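You operate a simulated robot arm through the tools that you are given. There is no shell and no other tool. Be economical: measure what you need, move in short steps, check, and stop when the job is done.

You are at the controls of a simulated two-armed robot. One attempt, no reset.

JOB
Rub the steel tray free of lint, then bring the red plug to the mat in it.
Fine: hold the tray while you rub with the lint pad, put the pad back, and carry with both hands. Set down upright: what you pick out. What is to be rubbed or washed off counts as gone when no trace of it is left.

Only the result counts: the job must be done as asked and must still hold three seconds after the hand-in. Knocking over, shifting, dropping, spilling or breaking anything else fails it.

ROBOT AND FRAMES
Two 7-joint arms with two-finger parallel grippers on one trunk, on a base that drives. Base frame: it is fixed to the floor where the robot stands at the start and does not move with it; the origin is under the middle of the robot, x ahead of it, y to its left, z up; the surface under the hand at the start is at about z = 0.803. Lengths are in m, angles in rad, forces in N, time in s.
The left shoulder is at the start at [0.07, 0.163, 1.095], the right one opposite. With the tool pointing down near the work surface each hand reaches from about 0.4 to 0.88 m from the robot's upright axis, wherever it stands, measured 20 degrees to its own side. Places, roughly: rubber mat [0.5, -0.2, 0.8]; steel tray [0.5, 0.4, 0.8]. Payload 3.43 kg a hand.
Tool frame (each hand has its own): the origin (TCP) lies between the finger pads and is the grasp point; the fingertips stand 0.034 m ahead of it; z points along the fingers, y is the line along which they close. The gripper opens to 0.128 m. The fingers are 0.024 m wide and 0.012 m thick; the gripper's body (0.048 by 0.13 m) begins 0.096 m behind the TCP.
Orientation is that of the tool frame in the base frame, as a unit quaternion [w, x, y, z]. With the fingers straight down and closing along the base's y, the tool's x points along the base's -x, its y along +y and its z along -z.

CONTROLS
- The arms move only by the tool move_arm. It takes "left_deltas", "right_deltas" or both (then of equal length, played together; a hand with none holds still); each is a list of rows, each a list of 7 numbers: the shift along the tool's x, y, z in m, then the turn, a rotation vector about the tool's x, y, z in rad, then the gripper command, from -1 (fully open) to 1 (shut), values between in proportion. In form: [[tx, ty, tz, ax, ay, az, fingers], ...]. A call has 1 to 20 rows; each row shifts and turns the commanded pose from where the row before left it, along the tool's axes as they then stand. A row lasts 0.2 s, in which the tool goes at most 0.05 m and 0.15 rad; a call with a longer step from one row to the next is refused whole, and so is a gripper value outside its range. A pose out of reach is approached as far as the arm can. The call stops where the force on the tool passes 40 N (or 10 N more than at its start, if that is more) or the arm is blocked; 0.2 s more then pass. The fingers move at their own pace (about 0.153 m/s each) and stop on an object; they squeeze with about 23 N. The grip force told is the motor's: it shows also when the fingers shut on nothing. Time passes only in rows, and 0.2 s behind the last, so rows that do not move let the fingers close. The reply holds the time, the measured pose of the TCP, the force on the tool along the base axes, the opening and the grip force, in the units named above and with some noise, with the torque about the TCP (base axes, N m) and any sound that the robot's microphone picked up, and new pictures: "views" is both (left out), scene, wrist or none (wrist: the cameras of the hands that moved).
- Cameras (640 x 400 px; columns grow to the right, rows downward): "scene" is now at [0.1253, 0.0297, 1.3087]; the picture's right is [0.37, -0.93, 0.00], its down [-0.66, -0.27, -0.70] and it looks along [0.65, 0.26, -0.71] (base axes); focal length 214 px, centre (320, 200). "left" rides on the left gripper at [0.076, 0.011, -0.16] in its tool frame; the picture's right is [-0.15, 0.99, 0.00], its down [-0.88, -0.13, -0.46] and it looks along [-0.45, -0.07, 0.89] (tool axes); focal length 234 px, centre (320, 200). "right" rides on the right gripper at [0.076, -0.011, -0.16] in its tool frame; the picture's right is [0.15, 0.99, 0.00], its down [-0.88, 0.13, -0.46] and it looks along [-0.45, 0.07, 0.89] (tool axes); focal length 234 px, centre (320, 200). There is no depth. A picture from a camera that has moved, and an enlarged one, comes with that camera's place and axes in the base frame and with its lens.
- slide_trunk(by): slides the trunk up (or, below 0, down) by that many m; the arms and the scene camera ride with it, the base frame stays. It gives what a move gives, with no picture.
- base_move(legs): drives the robot by 1 to 6 legs, each [ahead, left, turn to the left] in m, m and rad, along the robot's own axes; the way and the turn of a leg run together, so that a leg with both is an arc; at most 1.5 m and 3.142 rad a leg. The arms and the cameras ride along, it lands a little off, and it stops where it bumps. It gives what a move gives, and a new picture of the scene camera.
- head_to(pan, tilt): turns the head with the scene camera to pan (to the left, within 1.501 rad either way) and tilt (down, from -0.506 to 1.204), counted from straight ahead of the robot. It gives what a move gives, and a new picture of the scene camera.
- zoom(camera, box): a new picture of the part [left, top, right, bottom] of that camera's present view, enlarged. The clock stands still meanwhile.
- close_job(): hands the job in; it is judged then, once.

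Work in short steps. Places have to be worked out from the pictures, the camera data and where the tool is seen: move nearer, look again, correct. Check each grasp and each placing, and mend what went wrong. You have 120 turns and 260 pictures in all, those below and enlarged ones among them. Open the grippers and draw the arms clear of the work before you hand the job in, unless the task says otherwise; then end with one line.

The tools are called after ">>>" as name(argument=value, ...) on one line, values as JSON. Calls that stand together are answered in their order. move_arm: Moves the arms, as the interface text tells. Its arguments: {"type":"object","properties":{"left_deltas":{"type":"array","items":{"type":"array","items":{"type":"number"}}},"right_deltas":{"type":"array","items":{"type":"array","items":{"type":"number"}}},"views":{"type":"string","enum":["both","scene","wrist","none"]}},"required":[]} The other tools are called the same way: slide_trunk (by) slides the trunk up or down; base_move (legs) drives the base; head_to (pan, tilt) turns the head that bears the scene camera; zoom (camera, box) takes an enlarged picture of a part of a camera's view; close_job () hands the job in.

At the start:

```text
time: 0.0
left_ee_pos: [0.4102, 0.4965, 1.0582]
left_orientation: [0.0, -0.001, 1.0, 0.0]
left_ft_force: [-0.5, 0.3, -0.9]
left_moment: [0.0, -0.05, 0.0]
left_width: 0.128
left_finger_force: 0.1
right_ee_pos: [0.6919, -0.0094, 1.0478]
right_orientation: [0.0, 0.001, 1.0, 0.0]
right_ft_force: [0.1, 1.0, 0.2]
right_moment: [-0.03, 0.04, -0.03]
right_width: 0.1279
right_finger_force: 0.0
trunk travel left (down, up): [-0.575, 0.365]
robot x, y, heading: [-0.003, 0.0002, -0.001]
head pan, tilt: [0.382, 0.794]
```

scene: 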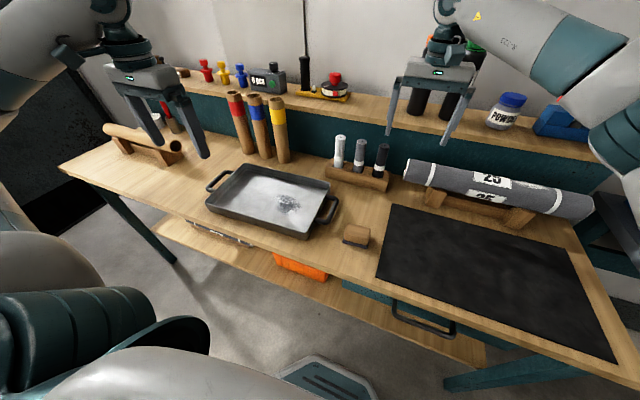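
right: 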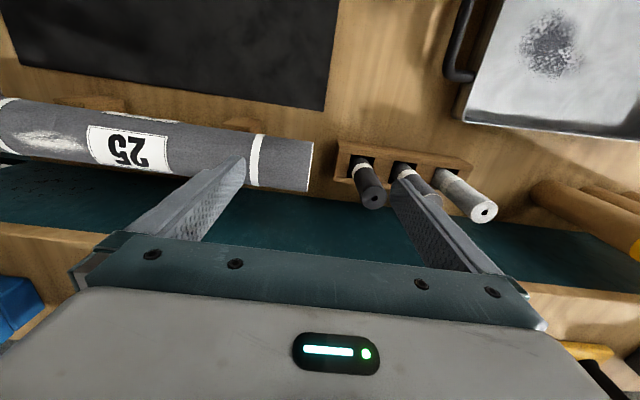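
left: 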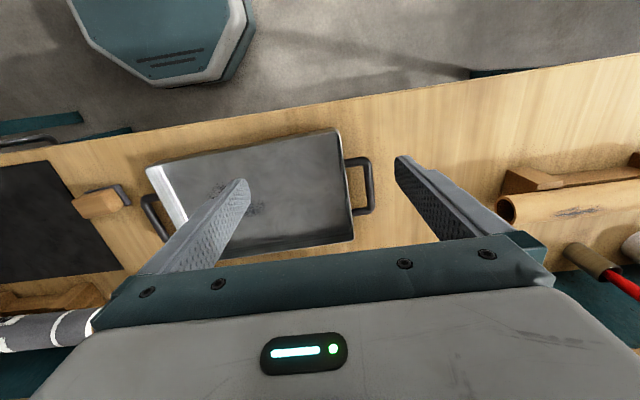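

I start by enlarging the regions of interest to identify the lint pad, the plugs and the tray.

>>> zoom(camera="scene", box=[140, 40, 400, 200])

>>> zoom(camera="scene", box=[180, 150, 400, 290])

```text
2.46 times, centred on (270, 120) of scene
camera zoom: at [0.1253, 0.0297, 1.3087], right [0.37, -0.93, 0.0], down [-0.66, -0.27, -0.7], along [0.65, 0.26, -0.71], focal length 528 px, centre (443, 397)
```

zoom: 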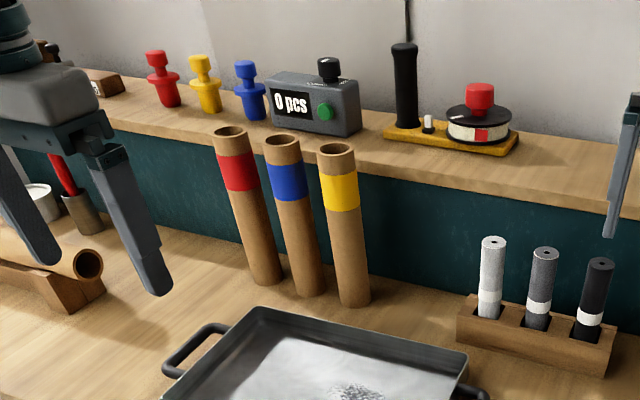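

```text
2.86 times, centred on (290, 220) of scene
camera zoom: at [0.1253, 0.0297, 1.3087], right [0.37, -0.93, 0.0], down [-0.66, -0.27, -0.7], along [0.65, 0.26, -0.71], focal length 613 px, centre (406, 143)
```

zoom: 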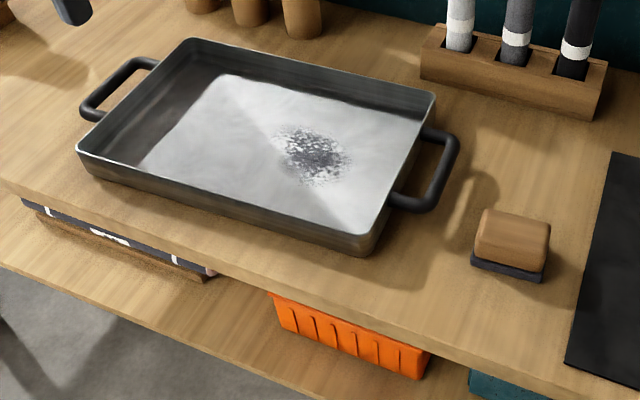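

Pad is the wooden block at about (0.48, 0.06); tray is around (0.51, 0.38) with its left handle bar near (0.51, 0.56); lint patch near (0.525, 0.30). I move the right hand above the pad and the left hand above the left handle to look closer.

>>> move_arm(right_deltas=[[0.0424, 0.0138, 0.01, 0, 0, 0, -1], [0.0424, 0.0138, 0.01, 0, 0, 0, -1], [0.0424, 0.0138, 0.01, 0, 0, 0, -1], [0.0424, 0.0138, 0.01, 0, 0, 0, -1], [0.0424, 0.0138, 0.01, 0, 0, 0, -1]], left_deltas=[[-0.019, 0.0125, 0.015, 0, 0, 0, -1], [-0.019, 0.0125, 0.015, 0, 0, 0, -1], [-0.019, 0.0125, 0.015, 0, 0, 0, -1], [-0.019, 0.0125, 0.015, 0, 0, 0, -1], [-0.019, 0.0125, 0.015, 0, 0, 0, -1]])

```text
time: 1.2
left_ee_pos: [0.5064, 0.5592, 0.9829]
left_orientation: [0.0, -0.001, 1.0, -0.001]
left_ft_force: [-0.6, 0.5, 0.6]
left_moment: [-0.02, -0.01, 0.01]
left_width: 0.1282
left_finger_force: 0.1
right_ee_pos: [0.4806, 0.0647, 0.9961]
right_orientation: [0.0, 0.001, 1.0, 0.0]
right_ft_force: [0.0, 0.5, 0.1]
right_moment: [-0.03, 0.01, -0.01]
right_width: 0.1281
right_finger_force: 0.2
trunk travel left (down, up): [-0.575, 0.365]
robot x, y, heading: [0.0044, -0.0004, -0.001]
head pan, tilt: [0.382, 0.794]
camera scene: at [0.1255, 0.0311, 1.3086], right [0.37, -0.93, 0.0], down [-0.66, -0.27, -0.7], along [0.65, 0.26, -0.71], focal length 214 px, centre (320, 200)
camera right: at [0.4052, 0.0526, 1.1542], right [-0.15, 0.99, 0.0], down [0.88, 0.13, 0.46], along [0.45, 0.07, -0.89], focal length 234 px, centre (320, 200)
camera left: at [0.4312, 0.5697, 1.1438], right [0.15, 0.99, 0.0], down [0.88, -0.13, 0.46], along [0.45, -0.07, -0.89], focal length 234 px, centre (320, 200)
```

scene: 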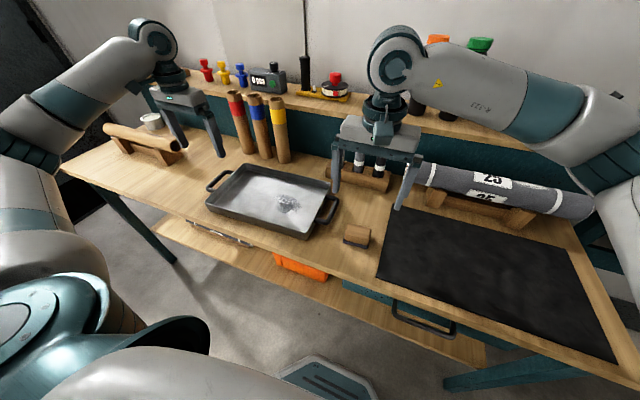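
right: 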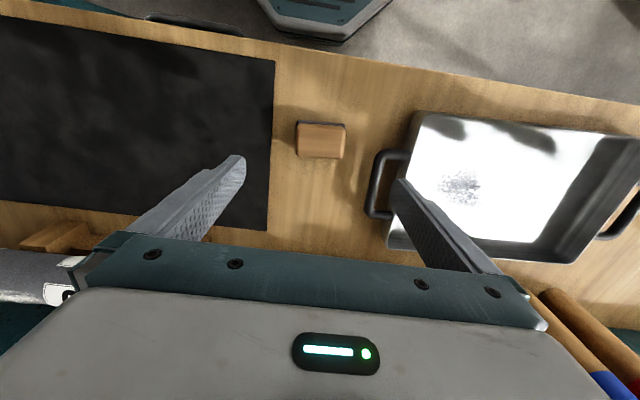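
left: 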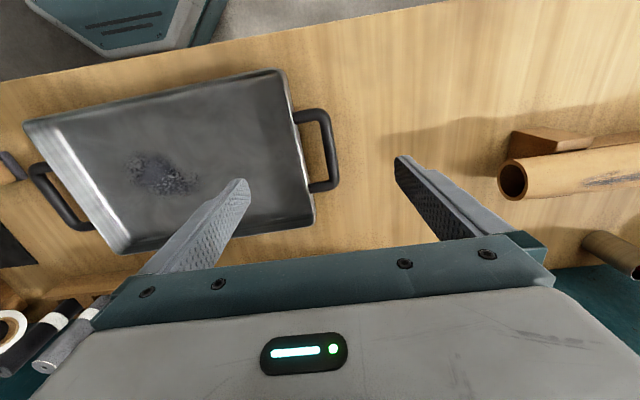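

From the right wrist view the pad's top is about 0.065 × 0.045 m at (0.477, 0.066), yawed about +0.11; left handle bar at about (0.513, 0.571). I descend partway with both hands and look again.

>>> move_arm(right_deltas=[[0.002, 0.0005, 0.036, 0, 0, 0, -1], [0.002, 0.0005, 0.036, 0, 0, 0, -1], [0, 0, 0, 0, 0, -0.11, -0.6]], left_deltas=[[-0.0035, 0.006, 0.0265, 0, 0, 0, 0.375], [-0.0035, 0.006, 0.0265, 0, 0, 0, 0.375], [0, 0, 0, 0, 0, 0, 0.375]])

```text
time: 2.0
left_ee_pos: [0.5142, 0.5721, 0.9315]
left_orientation: [0.0, 0.0, 1.0, 0.0]
left_ft_force: [-0.6, 0.7, 0.0]
left_moment: [-0.02, -0.04, -0.01]
left_width: 0.0398
left_finger_force: 0.1
right_ee_pos: [0.477, 0.0623, 0.9254]
right_orientation: [0.0, -0.055, 0.999, -0.001]
right_ft_force: [-0.7, 0.0, 0.3]
right_moment: [0.0, 0.01, 0.0]
right_width: 0.1023
right_finger_force: 0.0
trunk travel left (down, up): [-0.575, 0.365]
robot x, y, heading: [-0.0023, -0.0027, -0.0]
head pan, tilt: [0.382, 0.794]
camera scene: at [0.1248, 0.0292, 1.3088], right [0.37, -0.93, 0.0], down [-0.66, -0.27, -0.7], along [0.65, 0.26, -0.71], focal length 214 px, centre (320, 200)
camera right: at [0.4032, 0.0421, 1.0839], right [-0.25, 0.97, 0.0], down [0.86, 0.23, 0.46], along [0.44, 0.12, -0.89], focal length 234 px, centre (320, 200)
camera left: at [0.439, 0.5815, 1.0916], right [0.15, 0.99, 0.0], down [0.88, -0.13, 0.46], along [0.45, -0.07, -0.89], focal length 234 px, centre (320, 200)
```

scene: 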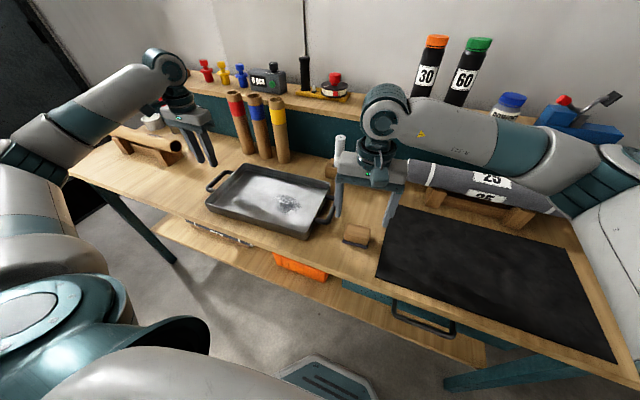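
right: 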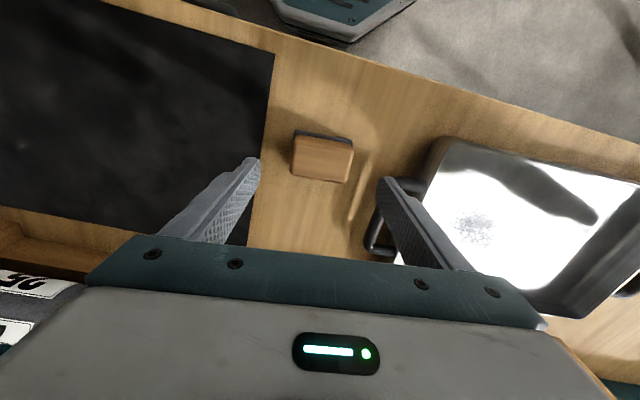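
left: 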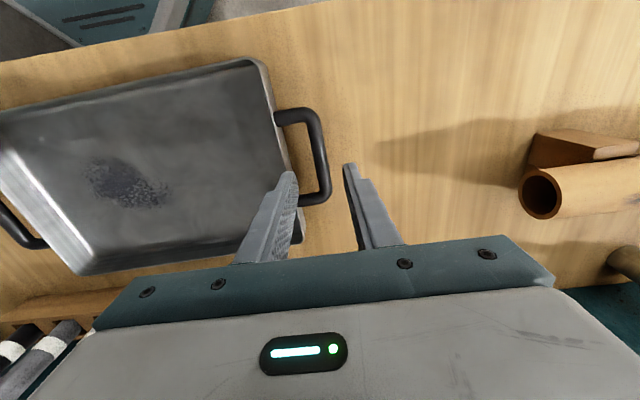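

Handle bar is at (0.510, 0.571, 0.84), pad centre (0.477, 0.066) with its top near z 0.84. I lower both hands around their targets, fingers narrowed on the left so the inner one fits between bar and wall.

>>> move_arm(right_deltas=[[0, 0.0035, 0.024, 0, 0, 0, -0.6], [0, 0, 0.025, 0, 0, 0, -0.6], [0, 0, 0.024, 0, 0, 0, -0.6], [0, 0, 0, 0, 0, 0, -0.6]], left_deltas=[[0.003, -0.001, 0.0, 0, 0, 0, 0.5], [0, 0, 0.03, 0, 0, 0, 0.5], [0, 0, 0.03, 0, 0, 0, 0.5], [0, 0, 0.023, 0, 0, 0, 0.5]])

```text
time: 3.0
left_ee_pos: [0.5094, 0.5685, 0.846]
left_orientation: [0.0, 0.0, 1.0, -0.001]
left_ft_force: [0.4, -0.5, -0.3]
left_moment: [0.02, 0.02, -0.02]
left_width: 0.032
left_finger_force: 0.1
right_ee_pos: [0.4762, 0.0669, 0.8534]
right_orientation: [-0.001, -0.055, 0.999, 0.0]
right_ft_force: [0.0, -0.4, 0.0]
right_moment: [0.0, -0.02, 0.03]
right_width: 0.1026
right_finger_force: 0.1
trunk travel left (down, up): [-0.575, 0.365]
robot x, y, heading: [0.0001, -0.0021, 0.0]
head pan, tilt: [0.382, 0.794]
camera scene: at [0.1252, 0.03, 1.3087], right [0.37, -0.93, 0.0], down [-0.66, -0.27, -0.7], along [0.65, 0.26, -0.71], focal length 214 px, centre (320, 200)
camera right: at [0.4025, 0.0463, 1.012], right [-0.25, 0.97, 0.0], down [0.86, 0.23, 0.46], along [0.44, 0.12, -0.89], focal length 234 px, centre (320, 200)
camera left: at [0.4342, 0.5796, 1.0061], right [0.15, 0.99, 0.0], down [0.88, -0.13, 0.46], along [0.45, -0.07, -0.89], focal length 234 px, centre (320, 200)
```

scene: 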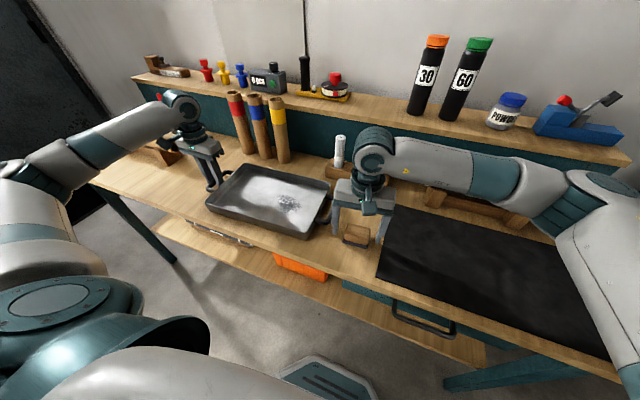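
right: 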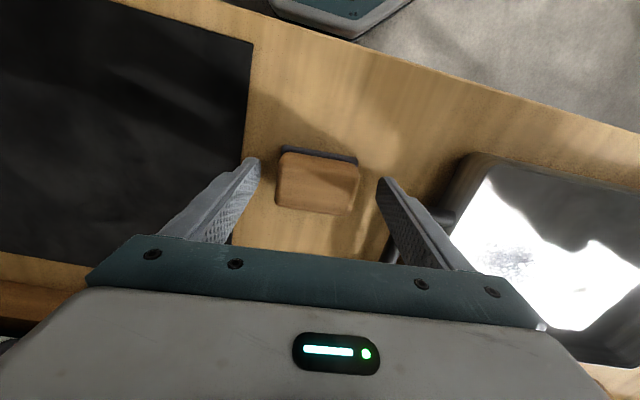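
left: 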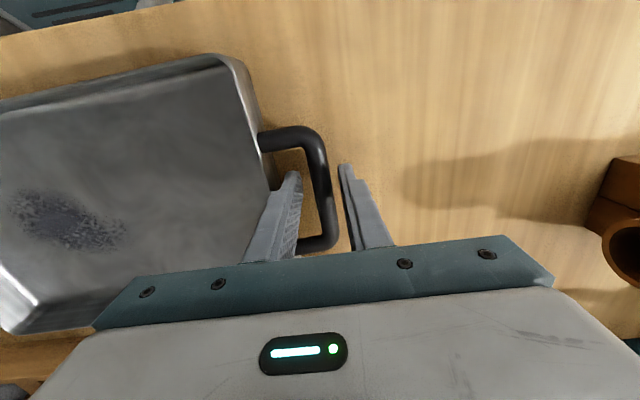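

Both targets sit between the fingers. I close both grippers and let them settle.

>>> move_arm(right_deltas=[[0, 0, 0, 0, 0, 0, 1], [0, 0, 0, 0, 0, 0, 1], [0, 0, 0, 0, 0, 0, 1]], left_deltas=[[0, 0, 0, 0, 0, 0, 1], [0, 0, 0, 0, 0, 0, 1], [0, 0, 0, 0, 0, 0, 1]], views="wrist")

```text
time: 3.8
left_ee_pos: [0.5109, 0.5686, 0.8467]
left_orientation: [0.0, -0.001, 1.0, -0.001]
left_ft_force: [1.3, 1.1, 0.1]
left_moment: [-0.05, -0.19, 0.49]
left_width: 0.0158
left_finger_force: 22.3
right_ee_pos: [0.4767, 0.0658, 0.8538]
right_orientation: [0.0, -0.054, 0.999, 0.0]
right_ft_force: [-0.1, 0.4, 0.3]
right_moment: [0.02, 0.04, 0.0]
right_width: 0.0653
right_finger_force: 23.2
trunk travel left (down, up): [-0.575, 0.365]
robot x, y, heading: [0.0016, -0.0004, -0.001]
head pan, tilt: [0.382, 0.794]
camera right: at [0.4027, 0.0463, 1.0121], right [-0.25, 0.97, 0.0], down [0.86, 0.23, 0.46], along [0.44, 0.12, -0.89], focal length 234 px, centre (320, 200)
camera left: at [0.4345, 0.5794, 1.0062], right [0.15, 0.99, 0.0], down [0.88, -0.13, 0.46], along [0.45, -0.07, -0.89], focal length 234 px, centre (320, 200)
```

right: 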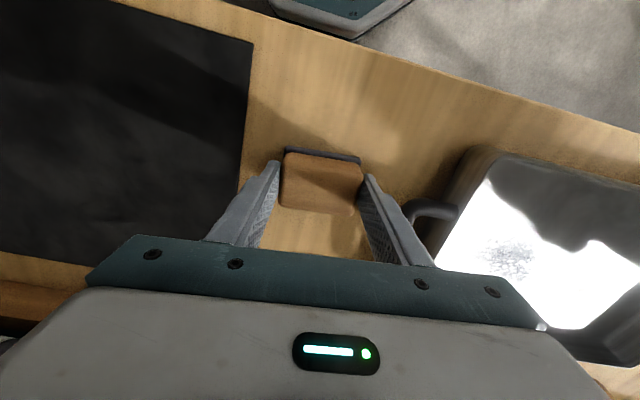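
left: 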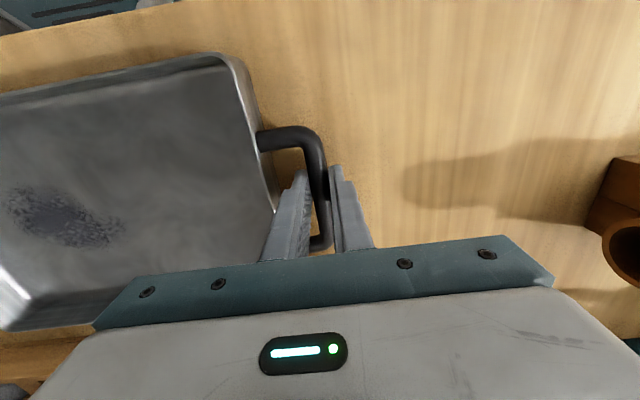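

Pad gripped (0.065 m), handle held. Pad home pose recorded: TCP (0.4767, 0.0658, 0.8538), yaw +0.11. I lift the pad, square it, and carry it over the lint at about (0.52, 0.305).

>>> move_arm(right_deltas=[[0, 0, -0.04, 0, 0, 0, 1], [0, 0, -0.04, 0, 0, 0.11, 1], [-0.009, 0.048, 0, 0, 0, 0, 1], [-0.009, 0.048, 0, 0, 0, 0, 1], [-0.009, 0.048, 0, 0, 0, 0, 1], [-0.009, 0.048, 0, 0, 0, 0, 1], [-0.009, 0.047, 0, 0, 0, 0, 1]])

```text
time: 5.4
left_ee_pos: [0.5095, 0.5679, 0.8465]
left_orientation: [0.0, 0.0, 1.0, -0.001]
left_ft_force: [0.0, 2.1, -0.1]
left_moment: [-0.12, -0.34, 0.07]
left_width: 0.0154
left_finger_force: 22.7
right_ee_pos: [0.5195, 0.2927, 0.9346]
right_orientation: [0.001, 0.0, 1.0, 0.0]
right_ft_force: [0.2, 0.6, -1.7]
right_moment: [-0.02, 0.0, 0.0]
right_width: 0.0656
right_finger_force: 23.2
right hand out of reach, approached as far as the arm can: row 7
trunk travel left (down, up): [-0.575, 0.365]
robot x, y, heading: [0.0034, 0.0008, 0.002]
head pan, tilt: [0.382, 0.794]
camera scene: at [0.1243, 0.0304, 1.3086], right [0.37, -0.93, 0.0], down [-0.66, -0.27, -0.7], along [0.65, 0.26, -0.71], focal length 214 px, centre (320, 200)
camera right: at [0.4437, 0.2805, 1.0936], right [-0.14, 0.99, 0.0], down [0.88, 0.13, 0.46], along [0.45, 0.07, -0.89], focal length 234 px, centre (320, 200)
```

scene: 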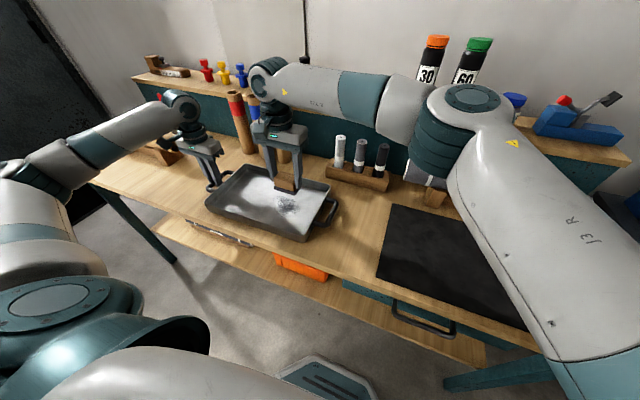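
right: 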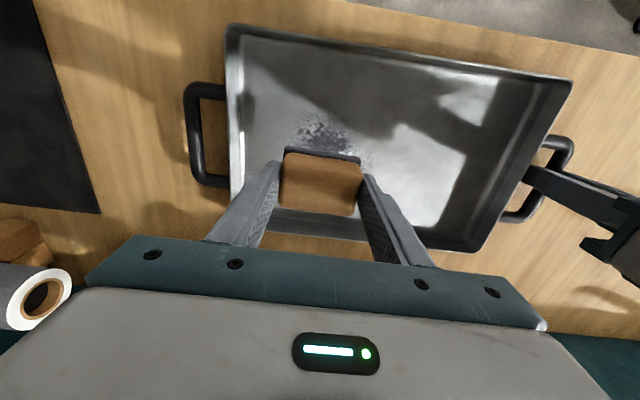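

The right arm runs out at y ≈ 0.29, so the base must shift left. I release the handle, raise both hands clear and draw the right hand back before driving.

>>> move_arm(left_deltas=[[0, 0, 0, 0, 0, 0, 0.5], [0, 0, 0, 0, 0, 0, 0.5], [0, 0, -0.04, 0, 0, 0, 0.5], [0, 0, -0.04, 0, 0, 0, 0.5], [0, 0, -0.04, 0, 0, 0, 0.5], [0, 0, -0.04, 0, 0, 0, 0.5], [0, 0, -0.04, 0, 0, 0, 0.5]], right_deltas=[[0, 0, -0.03, 0, 0, 0, 1], [0, 0, -0.03, 0, 0, 0, 1], [0, -0.04, 0, 0, 0, 0, 1], [0, -0.04, 0, 0, 0, 0, 1], [0, -0.04, 0, 0, 0, 0, 1], [0, -0.04, 0, 0, 0, 0, 1], [0, 0, 0, 0, 0, 0, 1]], views="scene")

>>> base_move(legs=[[0, 0.25, 0]])

```text
time: 7.0
left_ee_pos: [0.5108, 0.5707, 1.0449]
left_orientation: [-0.001, -0.002, 1.0, -0.002]
left_ft_force: [-0.4, 0.0, 0.9]
left_moment: [-0.02, -0.04, -0.01]
left_width: 0.032
left_finger_force: 0.0
right_ee_pos: [0.5277, 0.1237, 0.9942]
right_orientation: [0.0, 0.0, 1.0, -0.001]
right_ft_force: [-0.2, 1.0, -0.8]
right_moment: [-0.01, -0.01, 0.04]
right_width: 0.0653
right_finger_force: 22.8
right hand out of reach, approached as far as the arm can: row 1, 2
trunk travel left (down, up): [-0.575, 0.365]
robot x, y, heading: [-0.0029, 0.0037, 0.003]
head pan, tilt: [0.382, 0.794]
camera scene: at [0.1256, 0.0307, 1.3088], right [0.37, -0.93, 0.0], down [-0.66, -0.27, -0.7], along [0.65, 0.26, -0.71], focal length 214 px, centre (320, 200)
```

scene: 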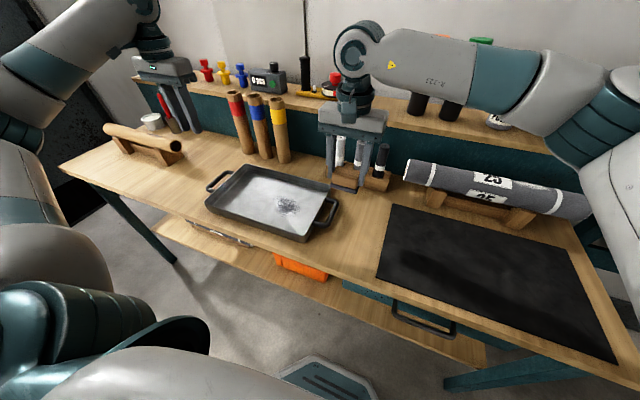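

```text
time: 8.8
left_ee_pos: [0.5107, 0.8164, 1.0464]
left_orientation: [0.0, 0.0, 1.0, 0.0]
left_ft_force: [0.3, 0.2, -0.7]
left_moment: [0.02, 0.03, 0.01]
left_width: 0.032
left_finger_force: 0.0
right_ee_pos: [0.5279, 0.37, 0.9941]
right_orientation: [0.0, 0.001, 1.0, 0.0]
right_ft_force: [-0.6, -0.7, -1.3]
right_moment: [-0.02, -0.03, 0.02]
right_width: 0.0653
right_finger_force: 23.2
trunk travel left (down, up): [-0.575, 0.365]
robot x, y, heading: [0.0025, 0.2453, -0.003]
head pan, tilt: [0.382, 0.794]
camera scene: at [0.1253, 0.2766, 1.3087], right [0.37, -0.93, 0.0], down [-0.66, -0.27, -0.7], along [0.65, 0.26, -0.71], focal length 214 px, centre (320, 200)
```

scene: 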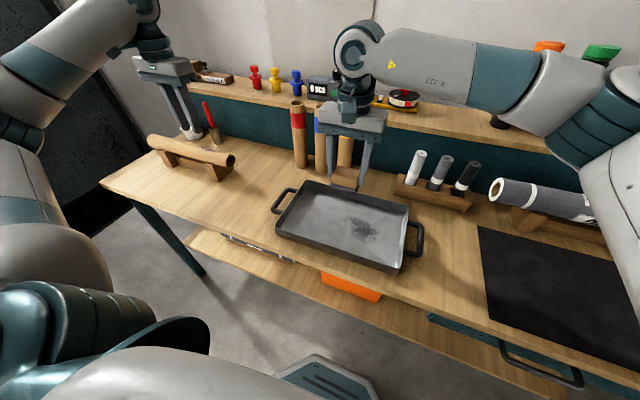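

Base moved 0.245 m left. I bring the left hand back over the handle and down, and the right over the lint.

>>> move_arm(left_deltas=[[0, -0.0494, 0, 0, 0, 0, 0.5], [0, -0.0494, 0, 0, 0, 0, 0.5], [0, -0.0494, 0, 0, 0, 0, 0.5], [0, -0.0494, 0, 0, 0, 0, 0.5], [0, -0.0494, 0, 0, 0, 0, 0.5], [0, 0, 0.05, 0, 0, 0, 0.5], [0, 0, 0.05, 0, 0, 0, 0.5], [0, 0, 0, 0, 0, 0, 0.5]], right_deltas=[[0, -0.035, 0, 0, 0, 0, 1], [0.008, -0.035, 0, 0, 0, 0, 1], [0, 0, 0.03, 0, 0, 0, 1], [0, 0, 0.03, 0, 0, 0, 1], [0, 0, 0, 0, 0, 0, 1], [0, 0, 0, 0, 0, 0, 1], [0, 0, 0, 0, 0, 0, 1], [0, 0, 0, 0, 0, 0, 1]])

```text
time: 10.6
left_ee_pos: [0.5095, 0.5698, 0.9458]
left_orientation: [0.001, 0.0, 1.0, 0.0]
left_ft_force: [-0.6, 0.3, 0.6]
left_moment: [0.0, -0.02, 0.0]
left_width: 0.0322
left_finger_force: 0.1
right_ee_pos: [0.5189, 0.299, 0.9324]
right_orientation: [0.0, 0.001, 1.0, 0.0]
right_ft_force: [0.0, 0.3, 0.6]
right_moment: [-0.02, 0.0, 0.0]
right_width: 0.065
right_finger_force: 23.2
trunk travel left (down, up): [-0.575, 0.365]
robot x, y, heading: [-0.0013, 0.2443, -0.002]
head pan, tilt: [0.382, 0.794]
camera scene: at [0.1249, 0.2761, 1.3087], right [0.37, -0.93, 0.0], down [-0.66, -0.27, -0.7], along [0.65, 0.26, -0.71], focal length 214 px, centre (320, 200)
camera right: at [0.4438, 0.2871, 1.0925], right [-0.15, 0.99, 0.0], down [0.88, 0.13, 0.46], along [0.45, 0.07, -0.89], focal length 234 px, centre (320, 200)
camera left: at [0.4335, 0.5804, 1.1057], right [0.15, 0.99, 0.0], down [0.88, -0.13, 0.46], along [0.45, -0.07, -0.89], focal length 234 px, centre (320, 200)
```

scene: 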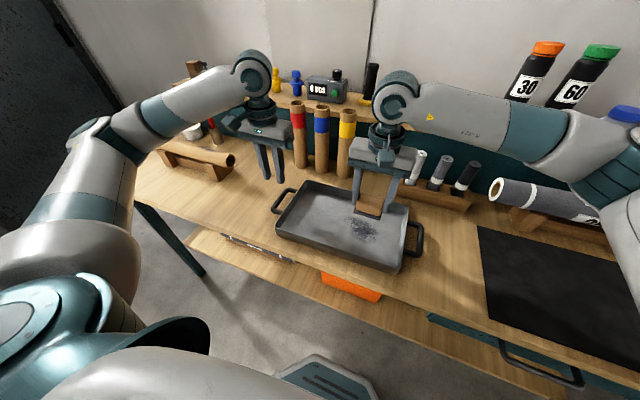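
right: 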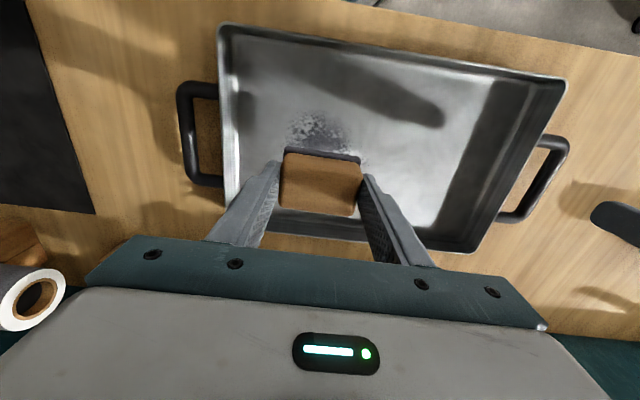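
left: 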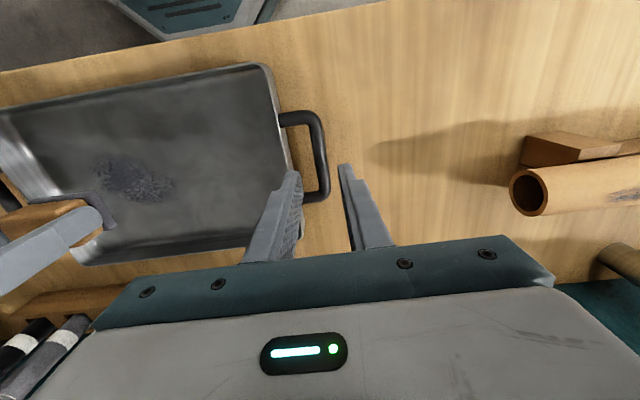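

I lower the left hand onto the handle and grip, while the right pad descends to just above the tray floor.

>>> move_arm(left_deltas=[[0, 0, 0.04, 0, 0, 0, 0.5], [0, 0, 0.04, 0, 0, 0, 0.5], [0, 0, 0.019, 0, 0, 0, 0.5], [0, 0, 0, 0, 0, 0, 1], [0, 0, 0, 0, 0, 0, 1], [0, 0, 0, 0, 0, 0, 1]], right_deltas=[[0, 0, 0, 0, 0, 0, 1], [0, 0, 0, 0, 0, 0, 1], [0, 0, 0.02, 0, 0, 0, 1], [0, 0, 0.02, 0, 0, 0, 1], [0, 0, 0.02, 0, 0, 0, 1], [0, 0, 0.004, 0, 0, 0, 1]], views="wrist")

```text
time: 12.0
left_ee_pos: [0.5107, 0.5708, 0.8478]
left_orientation: [0.0, 0.0, 1.0, 0.0]
left_ft_force: [0.1, 0.0, 1.1]
left_moment: [-0.03, -0.15, 0.25]
left_width: 0.0156
left_finger_force: 22.9
right_ee_pos: [0.521, 0.2989, 0.8694]
right_orientation: [0.0, 0.001, 1.0, 0.001]
right_ft_force: [-0.4, 0.0, -0.5]
right_moment: [0.02, 0.03, 0.0]
right_width: 0.0654
right_finger_force: 22.9
trunk travel left (down, up): [-0.575, 0.365]
robot x, y, heading: [0.0032, 0.2457, -0.002]
head pan, tilt: [0.382, 0.794]
camera right: at [0.4449, 0.2875, 1.0293], right [-0.15, 0.99, 0.0], down [0.88, 0.13, 0.46], along [0.45, 0.07, -0.89], focal length 234 px, centre (320, 200)
camera left: at [0.4348, 0.5802, 1.0084], right [0.15, 0.99, 0.0], down [0.88, -0.13, 0.46], along [0.45, -0.07, -0.89], focal length 234 px, centre (320, 200)
```

right: 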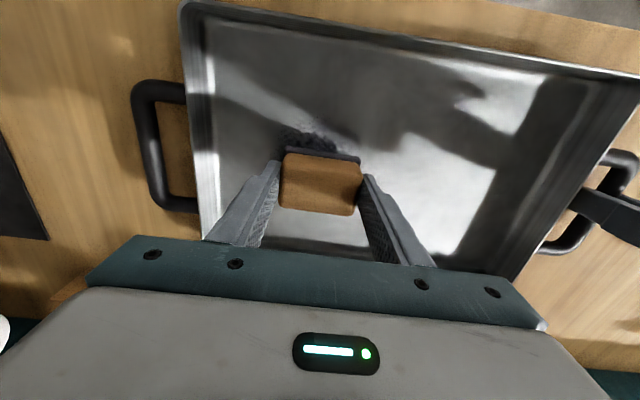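
left: 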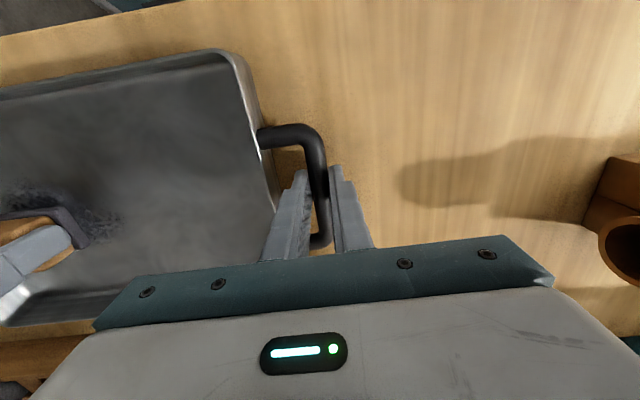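

Now I ease the pad down to make contact with the floor and read the force.

>>> move_arm(right_deltas=[[0, 0, 0.004, 0, 0, 0, 1], [0, 0, 0.004, 0, 0, 0, 1], [0, 0, 0.003, 0, 0, 0, 1]], views="none")

```text
time: 12.8
left_ee_pos: [0.5098, 0.5693, 0.848]
left_orientation: [0.0, 0.0, 1.0, 0.0]
left_ft_force: [0.1, -0.4, -0.3]
left_moment: [-0.01, -0.22, 0.23]
left_width: 0.0156
left_finger_force: 23.6
right_ee_pos: [0.5203, 0.3011, 0.8594]
right_orientation: [0.0, 0.001, 1.0, 0.0]
right_ft_force: [-0.6, 0.3, 0.8]
right_moment: [-0.02, 0.02, -0.02]
right_width: 0.0652
right_finger_force: 22.8
trunk travel left (down, up): [-0.575, 0.365]
robot x, y, heading: [0.0007, 0.2484, 0.001]
head pan, tilt: [0.382, 0.794]
```

>>> move_arm(right_deltas=[[0, 0, 0.002, 0, 0, 0, 1], [0, 0, 0.001, 0, 0, 0, 1]], views="none")

```text
time: 13.4
left_ee_pos: [0.5109, 0.5703, 0.848]
left_orientation: [0.0, 0.0, 1.0, 0.0]
left_ft_force: [1.6, 0.9, -0.6]
left_moment: [-0.01, -0.09, 0.2]
left_width: 0.016
left_finger_force: 23.2
right_ee_pos: [0.5207, 0.3001, 0.8559]
right_orientation: [0.001, 0.001, 1.0, 0.0]
right_ft_force: [-0.7, -1.4, 5.5]
right_moment: [-0.15, 0.03, 0.01]
right_width: 0.0651
right_finger_force: 22.5
trunk travel left (down, up): [-0.575, 0.365]
robot x, y, heading: [0.0003, 0.2474, 0.003]
head pan, tilt: [0.382, 0.794]
```

Contact at z ≈ 0.856 with 5.5 N. I press slightly more and rub with strokes along x, stepping in y.

>>> move_arm(right_deltas=[[0.025, -0.015, 0.001, 0, 0, 0, 1], [0.025, -0.015, 0, 0, 0, 0, 1], [-0.03, 0, 0, 0, 0, 0, 1], [-0.03, 0, 0, 0, 0, 0, 1], [-0.03, 0, 0, 0, 0, 0, 1], [-0.015, 0, 0, 0, 0, 0, 1], [0.015, 0.025, 0, 0, 0, 0, 1], [0.03, 0, 0, 0, 0, 0, 1], [0.03, 0, 0, 0, 0, 0, 1], [0.03, 0, 0, 0, 0, 0, 1], [-0.03, 0.025, 0, 0, 0, 0, 1], [-0.03, 0, 0, 0, 0, 0, 1], [-0.03, 0, 0, 0, 0, 0, 1], [-0.015, 0, 0, 0, 0, 0, 1], [0.015, 0.025, 0, 0, 0, 0, 1], [0.03, 0, 0, 0, 0, 0, 1], [0.03, 0, 0, 0, 0, 0, 1], [0.03, 0, 0, 0, 0, 0, 1]])

```text
time: 17.2
left_ee_pos: [0.5105, 0.5704, 0.8482]
left_orientation: [0.0, 0.001, 1.0, 0.0]
left_ft_force: [-1.6, 0.1, 2.2]
left_moment: [-0.03, -0.41, 0.24]
left_width: 0.0156
left_finger_force: 22.6
right_ee_pos: [0.4695, 0.3445, 0.8563]
right_orientation: [0.0, 0.001, 1.0, 0.001]
right_ft_force: [0.7, 0.9, -0.9]
right_moment: [0.01, 0.03, -0.04]
right_width: 0.0652
right_finger_force: 22.3
trunk travel left (down, up): [-0.575, 0.365]
robot x, y, heading: [-0.0002, 0.2464, 0.002]
head pan, tilt: [0.382, 0.794]
camera scene: at [0.125, 0.2762, 1.3087], right [0.37, -0.93, 0.0], down [-0.66, -0.27, -0.7], along [0.65, 0.26, -0.71], focal length 214 px, centre (320, 200)
camera right: at [0.3932, 0.334, 1.0159], right [-0.14, 0.99, 0.0], down [0.88, 0.13, 0.46], along [0.45, 0.07, -0.89], focal length 234 px, centre (320, 200)
```

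scene: 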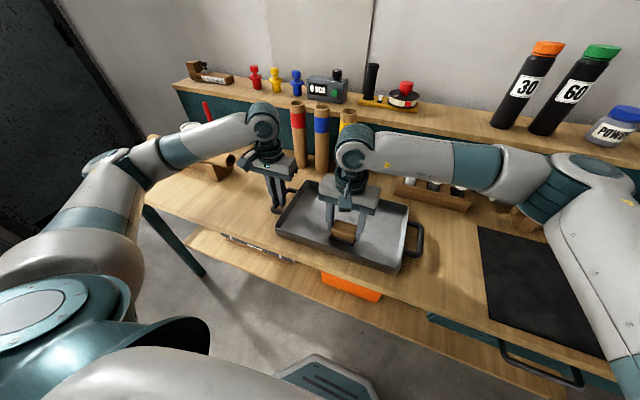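
right: 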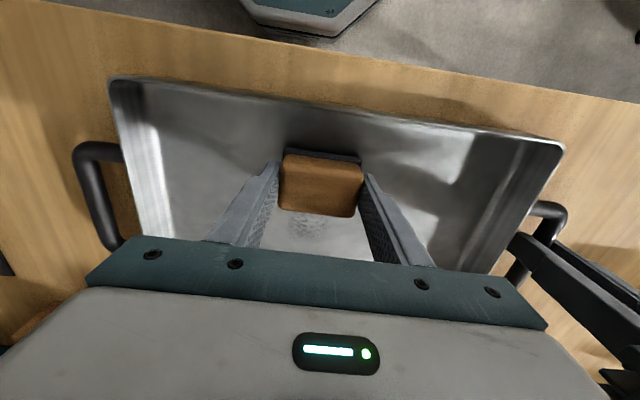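

A faint trace remains near (0.535, 0.335) and contact pressure has gone. I press about 2 mm more and rub again with y-strokes.

>>> move_arm(right_deltas=[[0, 0, 0.002, 0, 0, 0, 1], [0, 0, 0.001, 0, 0, 0, 1]], views="none")

```text
time: 17.8
left_ee_pos: [0.5096, 0.5701, 0.8486]
left_orientation: [0.0, 0.0, 1.0, 0.0]
left_ft_force: [3.6, 1.1, -0.4]
left_moment: [0.03, -0.09, 0.23]
left_width: 0.0157
left_finger_force: 23.3
right_ee_pos: [0.4699, 0.3451, 0.8542]
right_orientation: [0.001, -0.001, 1.0, 0.0]
right_ft_force: [-3.5, -2.9, 14.4]
right_moment: [-0.37, 0.26, -0.02]
right_width: 0.0654
right_finger_force: 22.9
trunk travel left (down, up): [-0.575, 0.365]
robot x, y, heading: [-0.0021, 0.244, 0.004]
head pan, tilt: [0.382, 0.794]
```

14 N contact. Now y-strokes over the whole patch.

>>> move_arm(right_deltas=[[0, -0.03, 0, 0, 0, 0, 1], [0, -0.03, 0, 0, 0, 0, 1], [0, -0.018, 0, 0, 0, 0, 1], [-0.025, 0, 0, 0, 0, 0, 1], [0, 0.033, 0, 0, 0, 0, 1], [0, 0.033, 0, 0, 0, 0, 1], [0, 0.033, 0, 0, 0, 0, 1], [-0.025, 0, 0, 0, 0, 0, 1], [0, -0.033, 0, 0, 0, 0, 1], [0, -0.033, 0, 0, 0, 0, 1], [0, -0.033, 0, 0, 0, 0, 1], [-0.025, 0, 0, 0, 0, 0, 1], [0, 0.033, 0, 0, 0, 0, 1], [0, 0.033, 0, 0, 0, 0, 1], [0, 0.033, 0, 0, 0, 0, 1], [-0.025, 0, 0, 0, 0, 0, 1], [0, -0.033, 0, 0, 0, 0, 1], [0, -0.033, 0, 0, 0, 0, 1], [0, -0.033, 0, 0, 0, 0, 1]])

```text
time: 21.8
left_ee_pos: [0.5107, 0.5694, 0.8483]
left_orientation: [0.001, -0.001, 1.0, 0.0]
left_ft_force: [-1.5, -1.9, -0.3]
left_moment: [0.05, -0.33, 0.21]
left_width: 0.0154
left_finger_force: 23.0
right_ee_pos: [0.5699, 0.2662, 0.8527]
right_orientation: [-0.001, 0.0, 1.0, 0.0]
right_ft_force: [0.4, -1.7, 4.9]
right_moment: [-0.02, -0.13, 0.0]
right_width: 0.0653
right_finger_force: 23.0
trunk travel left (down, up): [-0.575, 0.365]
robot x, y, heading: [0.0033, 0.244, -0.001]
head pan, tilt: [0.382, 0.794]
camera scene: at [0.125, 0.2755, 1.3086], right [0.37, -0.93, 0.0], down [-0.66, -0.27, -0.7], along [0.65, 0.26, -0.71], focal length 214 px, centre (320, 200)
camera right: at [0.4942, 0.2537, 1.0111], right [-0.15, 0.99, 0.0], down [0.88, 0.13, 0.46], along [0.45, 0.07, -0.89], focal length 234 px, centre (320, 200)
```

scene: 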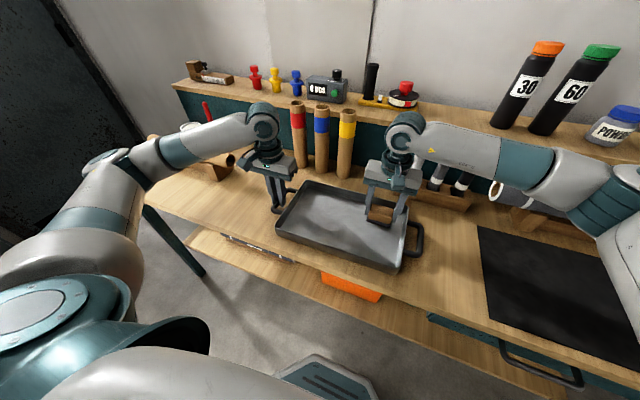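
right: 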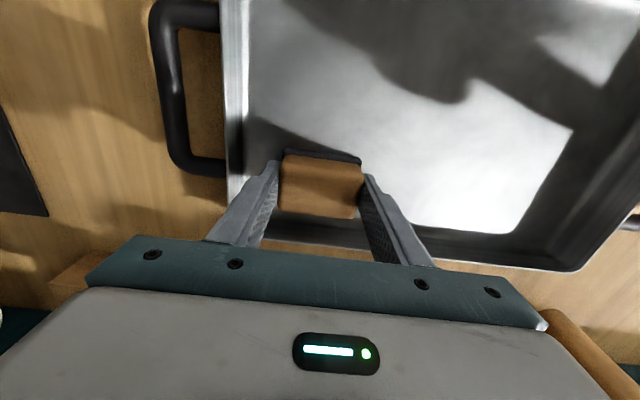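

The patch looks gone. I lift the pad and move it toward its home, then inspect the whole tray floor.

>>> move_arm(right_deltas=[[0, 0, -0.04, 0, 0, 0, 1], [0, 0, -0.05, 0, 0, 0, 1], [0, 0, -0.03, 0, 0, 0, 1], [0.02, -0.04, 0, 0, 0, 0, 1], [0.02, -0.04, 0, 0, 0, 0, 1], [0.02, -0.04, 0, 0, 0, 0, 1], [0.02, -0.04, 0, 0, 0, 0, 1], [0.013, -0.04, 0, 0, 0, 0, 1]])

>>> zoom(camera="scene", box=[260, 170, 440, 280])

>>> zoom(camera="right", box=[340, 20, 640, 220])

```text
time: 23.6
left_ee_pos: [0.509, 0.569, 0.8487]
left_orientation: [0.0, 0.0, 1.0, 0.001]
left_ft_force: [-0.2, -2.1, 3.4]
left_moment: [0.09, -0.42, 0.19]
left_width: 0.0156
left_finger_force: 23.3
right_ee_pos: [0.4764, 0.0679, 0.9737]
right_orientation: [0.001, 0.0, 1.0, 0.001]
right_ft_force: [-0.1, 0.1, -1.3]
right_moment: [0.03, -0.01, 0.0]
right_width: 0.0651
right_finger_force: 22.8
trunk travel left (down, up): [-0.575, 0.365]
robot x, y, heading: [0.0019, 0.2453, -0.0]
head pan, tilt: [0.382, 0.794]
camera scene: at [0.1248, 0.275, 1.3087], right [0.37, -0.93, 0.0], down [-0.66, -0.27, -0.7], along [0.65, 0.26, -0.71], focal length 214 px, centre (320, 200)
camera right: at [0.4013, 0.0555, 1.1331], right [-0.15, 0.99, 0.0], down [0.88, 0.13, 0.46], along [0.45, 0.07, -0.89], focal length 234 px, centre (320, 200)
```

scene: 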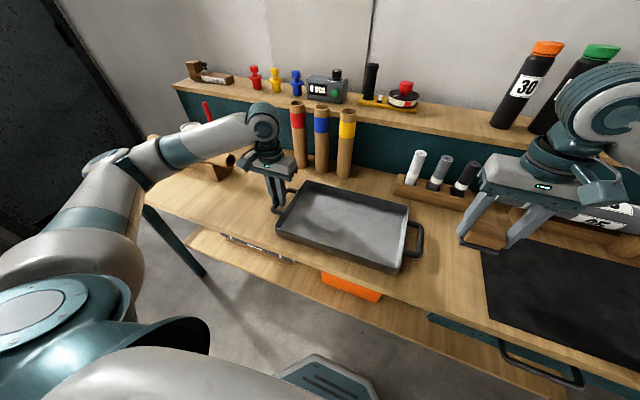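
right: 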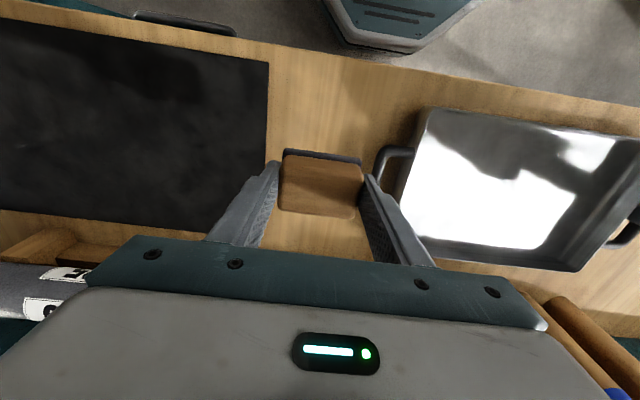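

```text
3.56 times, centred on (350, 225) of scene
camera zoom: at [0.1248, 0.275, 1.3087], right [0.37, -0.93, 0.0], down [-0.66, -0.27, -0.7], along [0.65, 0.26, -0.71], focal length 763 px, centre (213, 111)
```

zoom: 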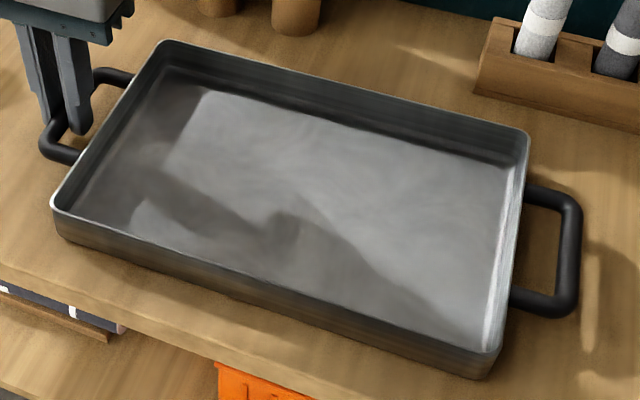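

```text
2.00 times, centred on (490, 120) of right
camera zoom: at [0.4013, 0.0555, 1.1331], right [-0.15, 0.99, 0.0], down [0.88, 0.13, 0.46], along [0.45, 0.07, -0.89], focal length 468 px, centre (-20, 360)
```

zoom: 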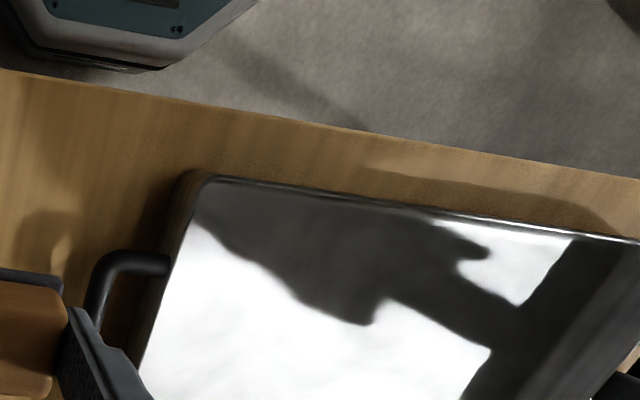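

The tray floor is clean (only shadows). Now I put the pad back: restore yaw and lower to near the table at its home.

>>> move_arm(right_deltas=[[0, -0.0015, 0.035, 0, 0, 0, 1], [0, 0, 0.035, 0, 0, -0.11, 1], [0, 0, 0.035, 0, 0, 0, 1], [0, 0, 0.014, 0, 0, 0, 1], [0, 0, 0.003, 0, 0, 0, 1]], views="none")

```text
time: 24.8
left_ee_pos: [0.5101, 0.5687, 0.8476]
left_orientation: [0.001, 0.001, 1.0, -0.001]
left_ft_force: [-0.9, 0.5, 3.5]
left_moment: [0.01, 0.27, 0.12]
left_width: 0.0156
left_finger_force: 22.9
right_ee_pos: [0.4775, 0.0645, 0.8509]
right_orientation: [0.0, -0.055, 0.998, 0.001]
right_ft_force: [-0.6, 0.0, -0.5]
right_moment: [0.01, -0.03, 0.01]
right_width: 0.0649
right_finger_force: 22.9
trunk travel left (down, up): [-0.575, 0.365]
robot x, y, heading: [-0.0001, 0.2486, -0.001]
head pan, tilt: [0.382, 0.794]
```

>>> move_arm(right_deltas=[[0, 0.0005, 0.0015, 0, 0, 0, 1], [0, 0, 0.0015, 0, 0, 0, 1]], views="wrist")

```text
time: 25.4
left_ee_pos: [0.5104, 0.5698, 0.8481]
left_orientation: [0.0, 0.0, 1.0, 0.0]
left_ft_force: [0.8, 0.3, -0.4]
left_moment: [0.0, 0.21, 0.11]
left_width: 0.0154
left_finger_force: 22.9
right_ee_pos: [0.4761, 0.0657, 0.8489]
right_orientation: [0.001, -0.054, 0.999, 0.0]
right_ft_force: [-2.1, -1.9, 7.0]
right_moment: [-0.12, 0.04, 0.0]
right_width: 0.065
right_finger_force: 22.7
trunk travel left (down, up): [-0.575, 0.365]
robot x, y, heading: [0.0031, 0.2494, -0.003]
head pan, tilt: [0.382, 0.794]
camera right: at [0.4022, 0.0455, 1.007], right [-0.25, 0.97, 0.0], down [0.86, 0.23, 0.46], along [0.44, 0.12, -0.89], focal length 234 px, centre (320, 200)
```

right: 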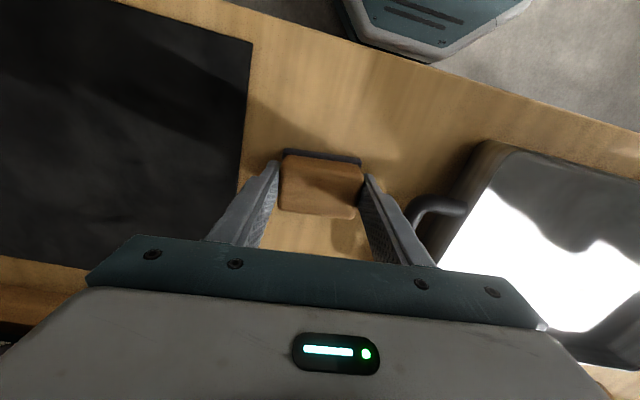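

The pad rests on the table at home. I release it and lift straight up; the left hand releases the handle and lifts too.

>>> move_arm(right_deltas=[[0, 0, 0, 0, 0, 0, -0.5], [0, 0, 0, 0, 0, 0, -0.5], [0, 0, -0.03, 0, 0, 0, -0.5], [0, 0, -0.05, 0, 0, 0, -0.5], [0, 0, -0.05, 0, 0, 0, -0.5], [0, 0, -0.05, 0, 0, 0, -0.5]], left_deltas=[[0, 0, 0, 0, 0, 0, 0.5], [0, 0, 0, 0, 0, 0, 0.5], [0, 0, -0.03, 0, 0, 0, 0.5], [0, 0, -0.05, 0, 0, 0, 0.5], [0, 0, -0.05, 0, 0, 0, 0.5], [0, 0, -0.05, 0, 0, 0, 0.5]])

```text
time: 26.8
left_ee_pos: [0.5071, 0.5663, 1.0288]
left_orientation: [0.0, 0.0, 1.0, 0.0]
left_ft_force: [0.2, -0.4, -0.5]
left_moment: [-0.04, -0.05, 0.01]
left_width: 0.0321
left_finger_force: 0.1
right_ee_pos: [0.4738, 0.066, 1.0269]
right_orientation: [0.001, -0.054, 0.999, 0.0]
right_ft_force: [-0.7, 0.8, 0.4]
right_moment: [0.0, 0.0, 0.01]
right_width: 0.0958
right_finger_force: 0.0
trunk travel left (down, up): [-0.575, 0.365]
robot x, y, heading: [0.0009, 0.2491, -0.001]
head pan, tilt: [0.382, 0.794]
camera scene: at [0.1231, 0.2761, 1.3087], right [0.37, -0.93, 0.0], down [-0.66, -0.27, -0.7], along [0.65, 0.26, -0.71], focal length 214 px, centre (320, 200)
camera right: at [0.4004, 0.0463, 1.1863], right [-0.25, 0.97, 0.0], down [0.86, 0.23, 0.46], along [0.44, 0.12, -0.89], focal length 234 px, centre (320, 200)
camera left: at [0.4313, 0.5769, 1.1891], right [0.15, 0.99, 0.0], down [0.88, -0.13, 0.46], along [0.45, -0.07, -0.89], focal length 234 px, centre (320, 200)
```

scene: 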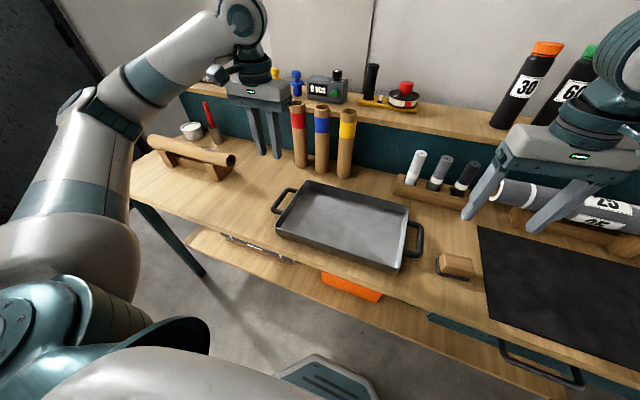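
right: 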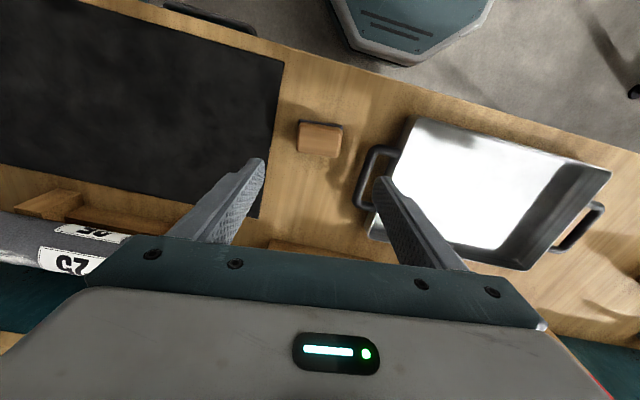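
left: 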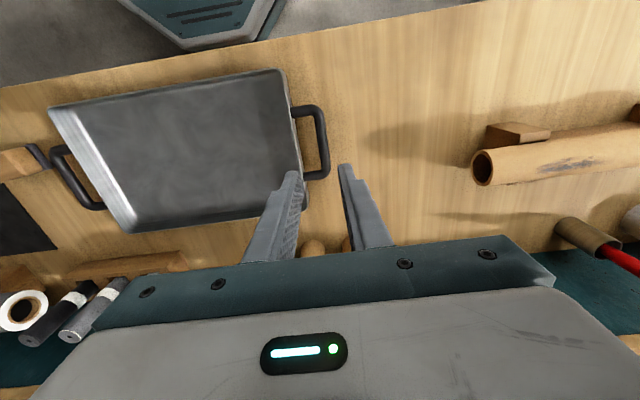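

Pad is back. I check enlarged for lint traces in the tray now without shadows.

>>> zoom(camera="left", box=[40, 50, 340, 240])

>>> zoom(camera="scene", box=[265, 170, 425, 275])

>>> zoom(camera="scene", box=[160, 50, 420, 210])

```text
2.11 times, centred on (190, 145) of left
camera zoom: at [0.4313, 0.5769, 1.1891], right [0.15, 0.99, 0.0], down [0.88, -0.13, 0.46], along [0.45, -0.07, -0.89], focal length 493 px, centre (594, 316)
```

zoom: 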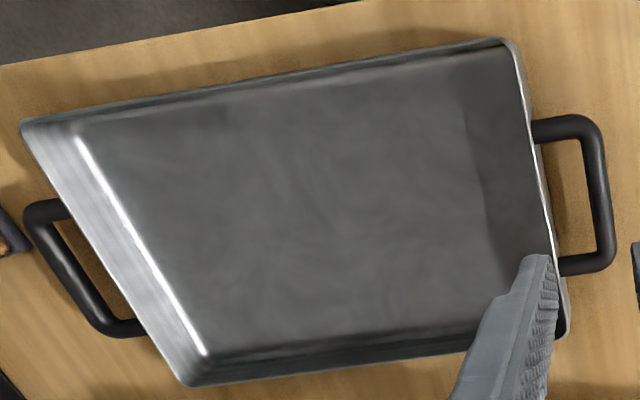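

```text
3.81 times, centred on (345, 222) of scene
camera zoom: at [0.1231, 0.2761, 1.3087], right [0.37, -0.93, 0.0], down [-0.66, -0.27, -0.7], along [0.65, 0.26, -0.71], focal length 817 px, centre (225, 114)
```

zoom: 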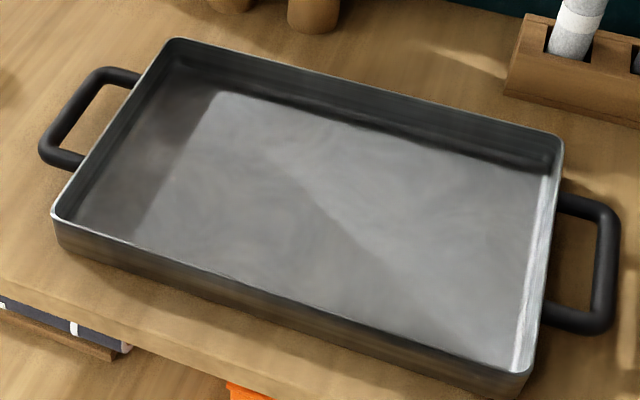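

```text
2.46 times, centred on (290, 130) of scene
camera zoom: at [0.1231, 0.2761, 1.3087], right [0.37, -0.93, 0.0], down [-0.66, -0.27, -0.7], along [0.65, 0.26, -0.71], focal length 528 px, centre (394, 372)
```

zoom: 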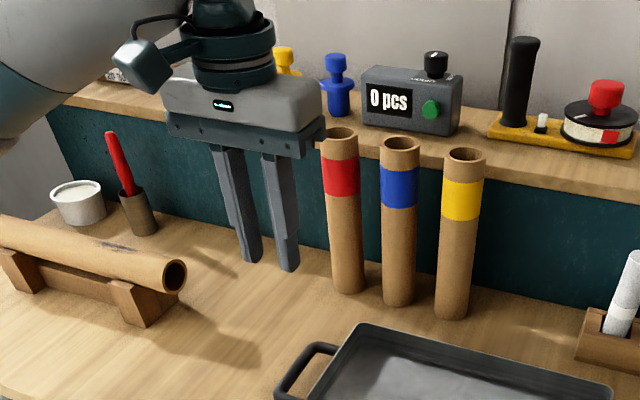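

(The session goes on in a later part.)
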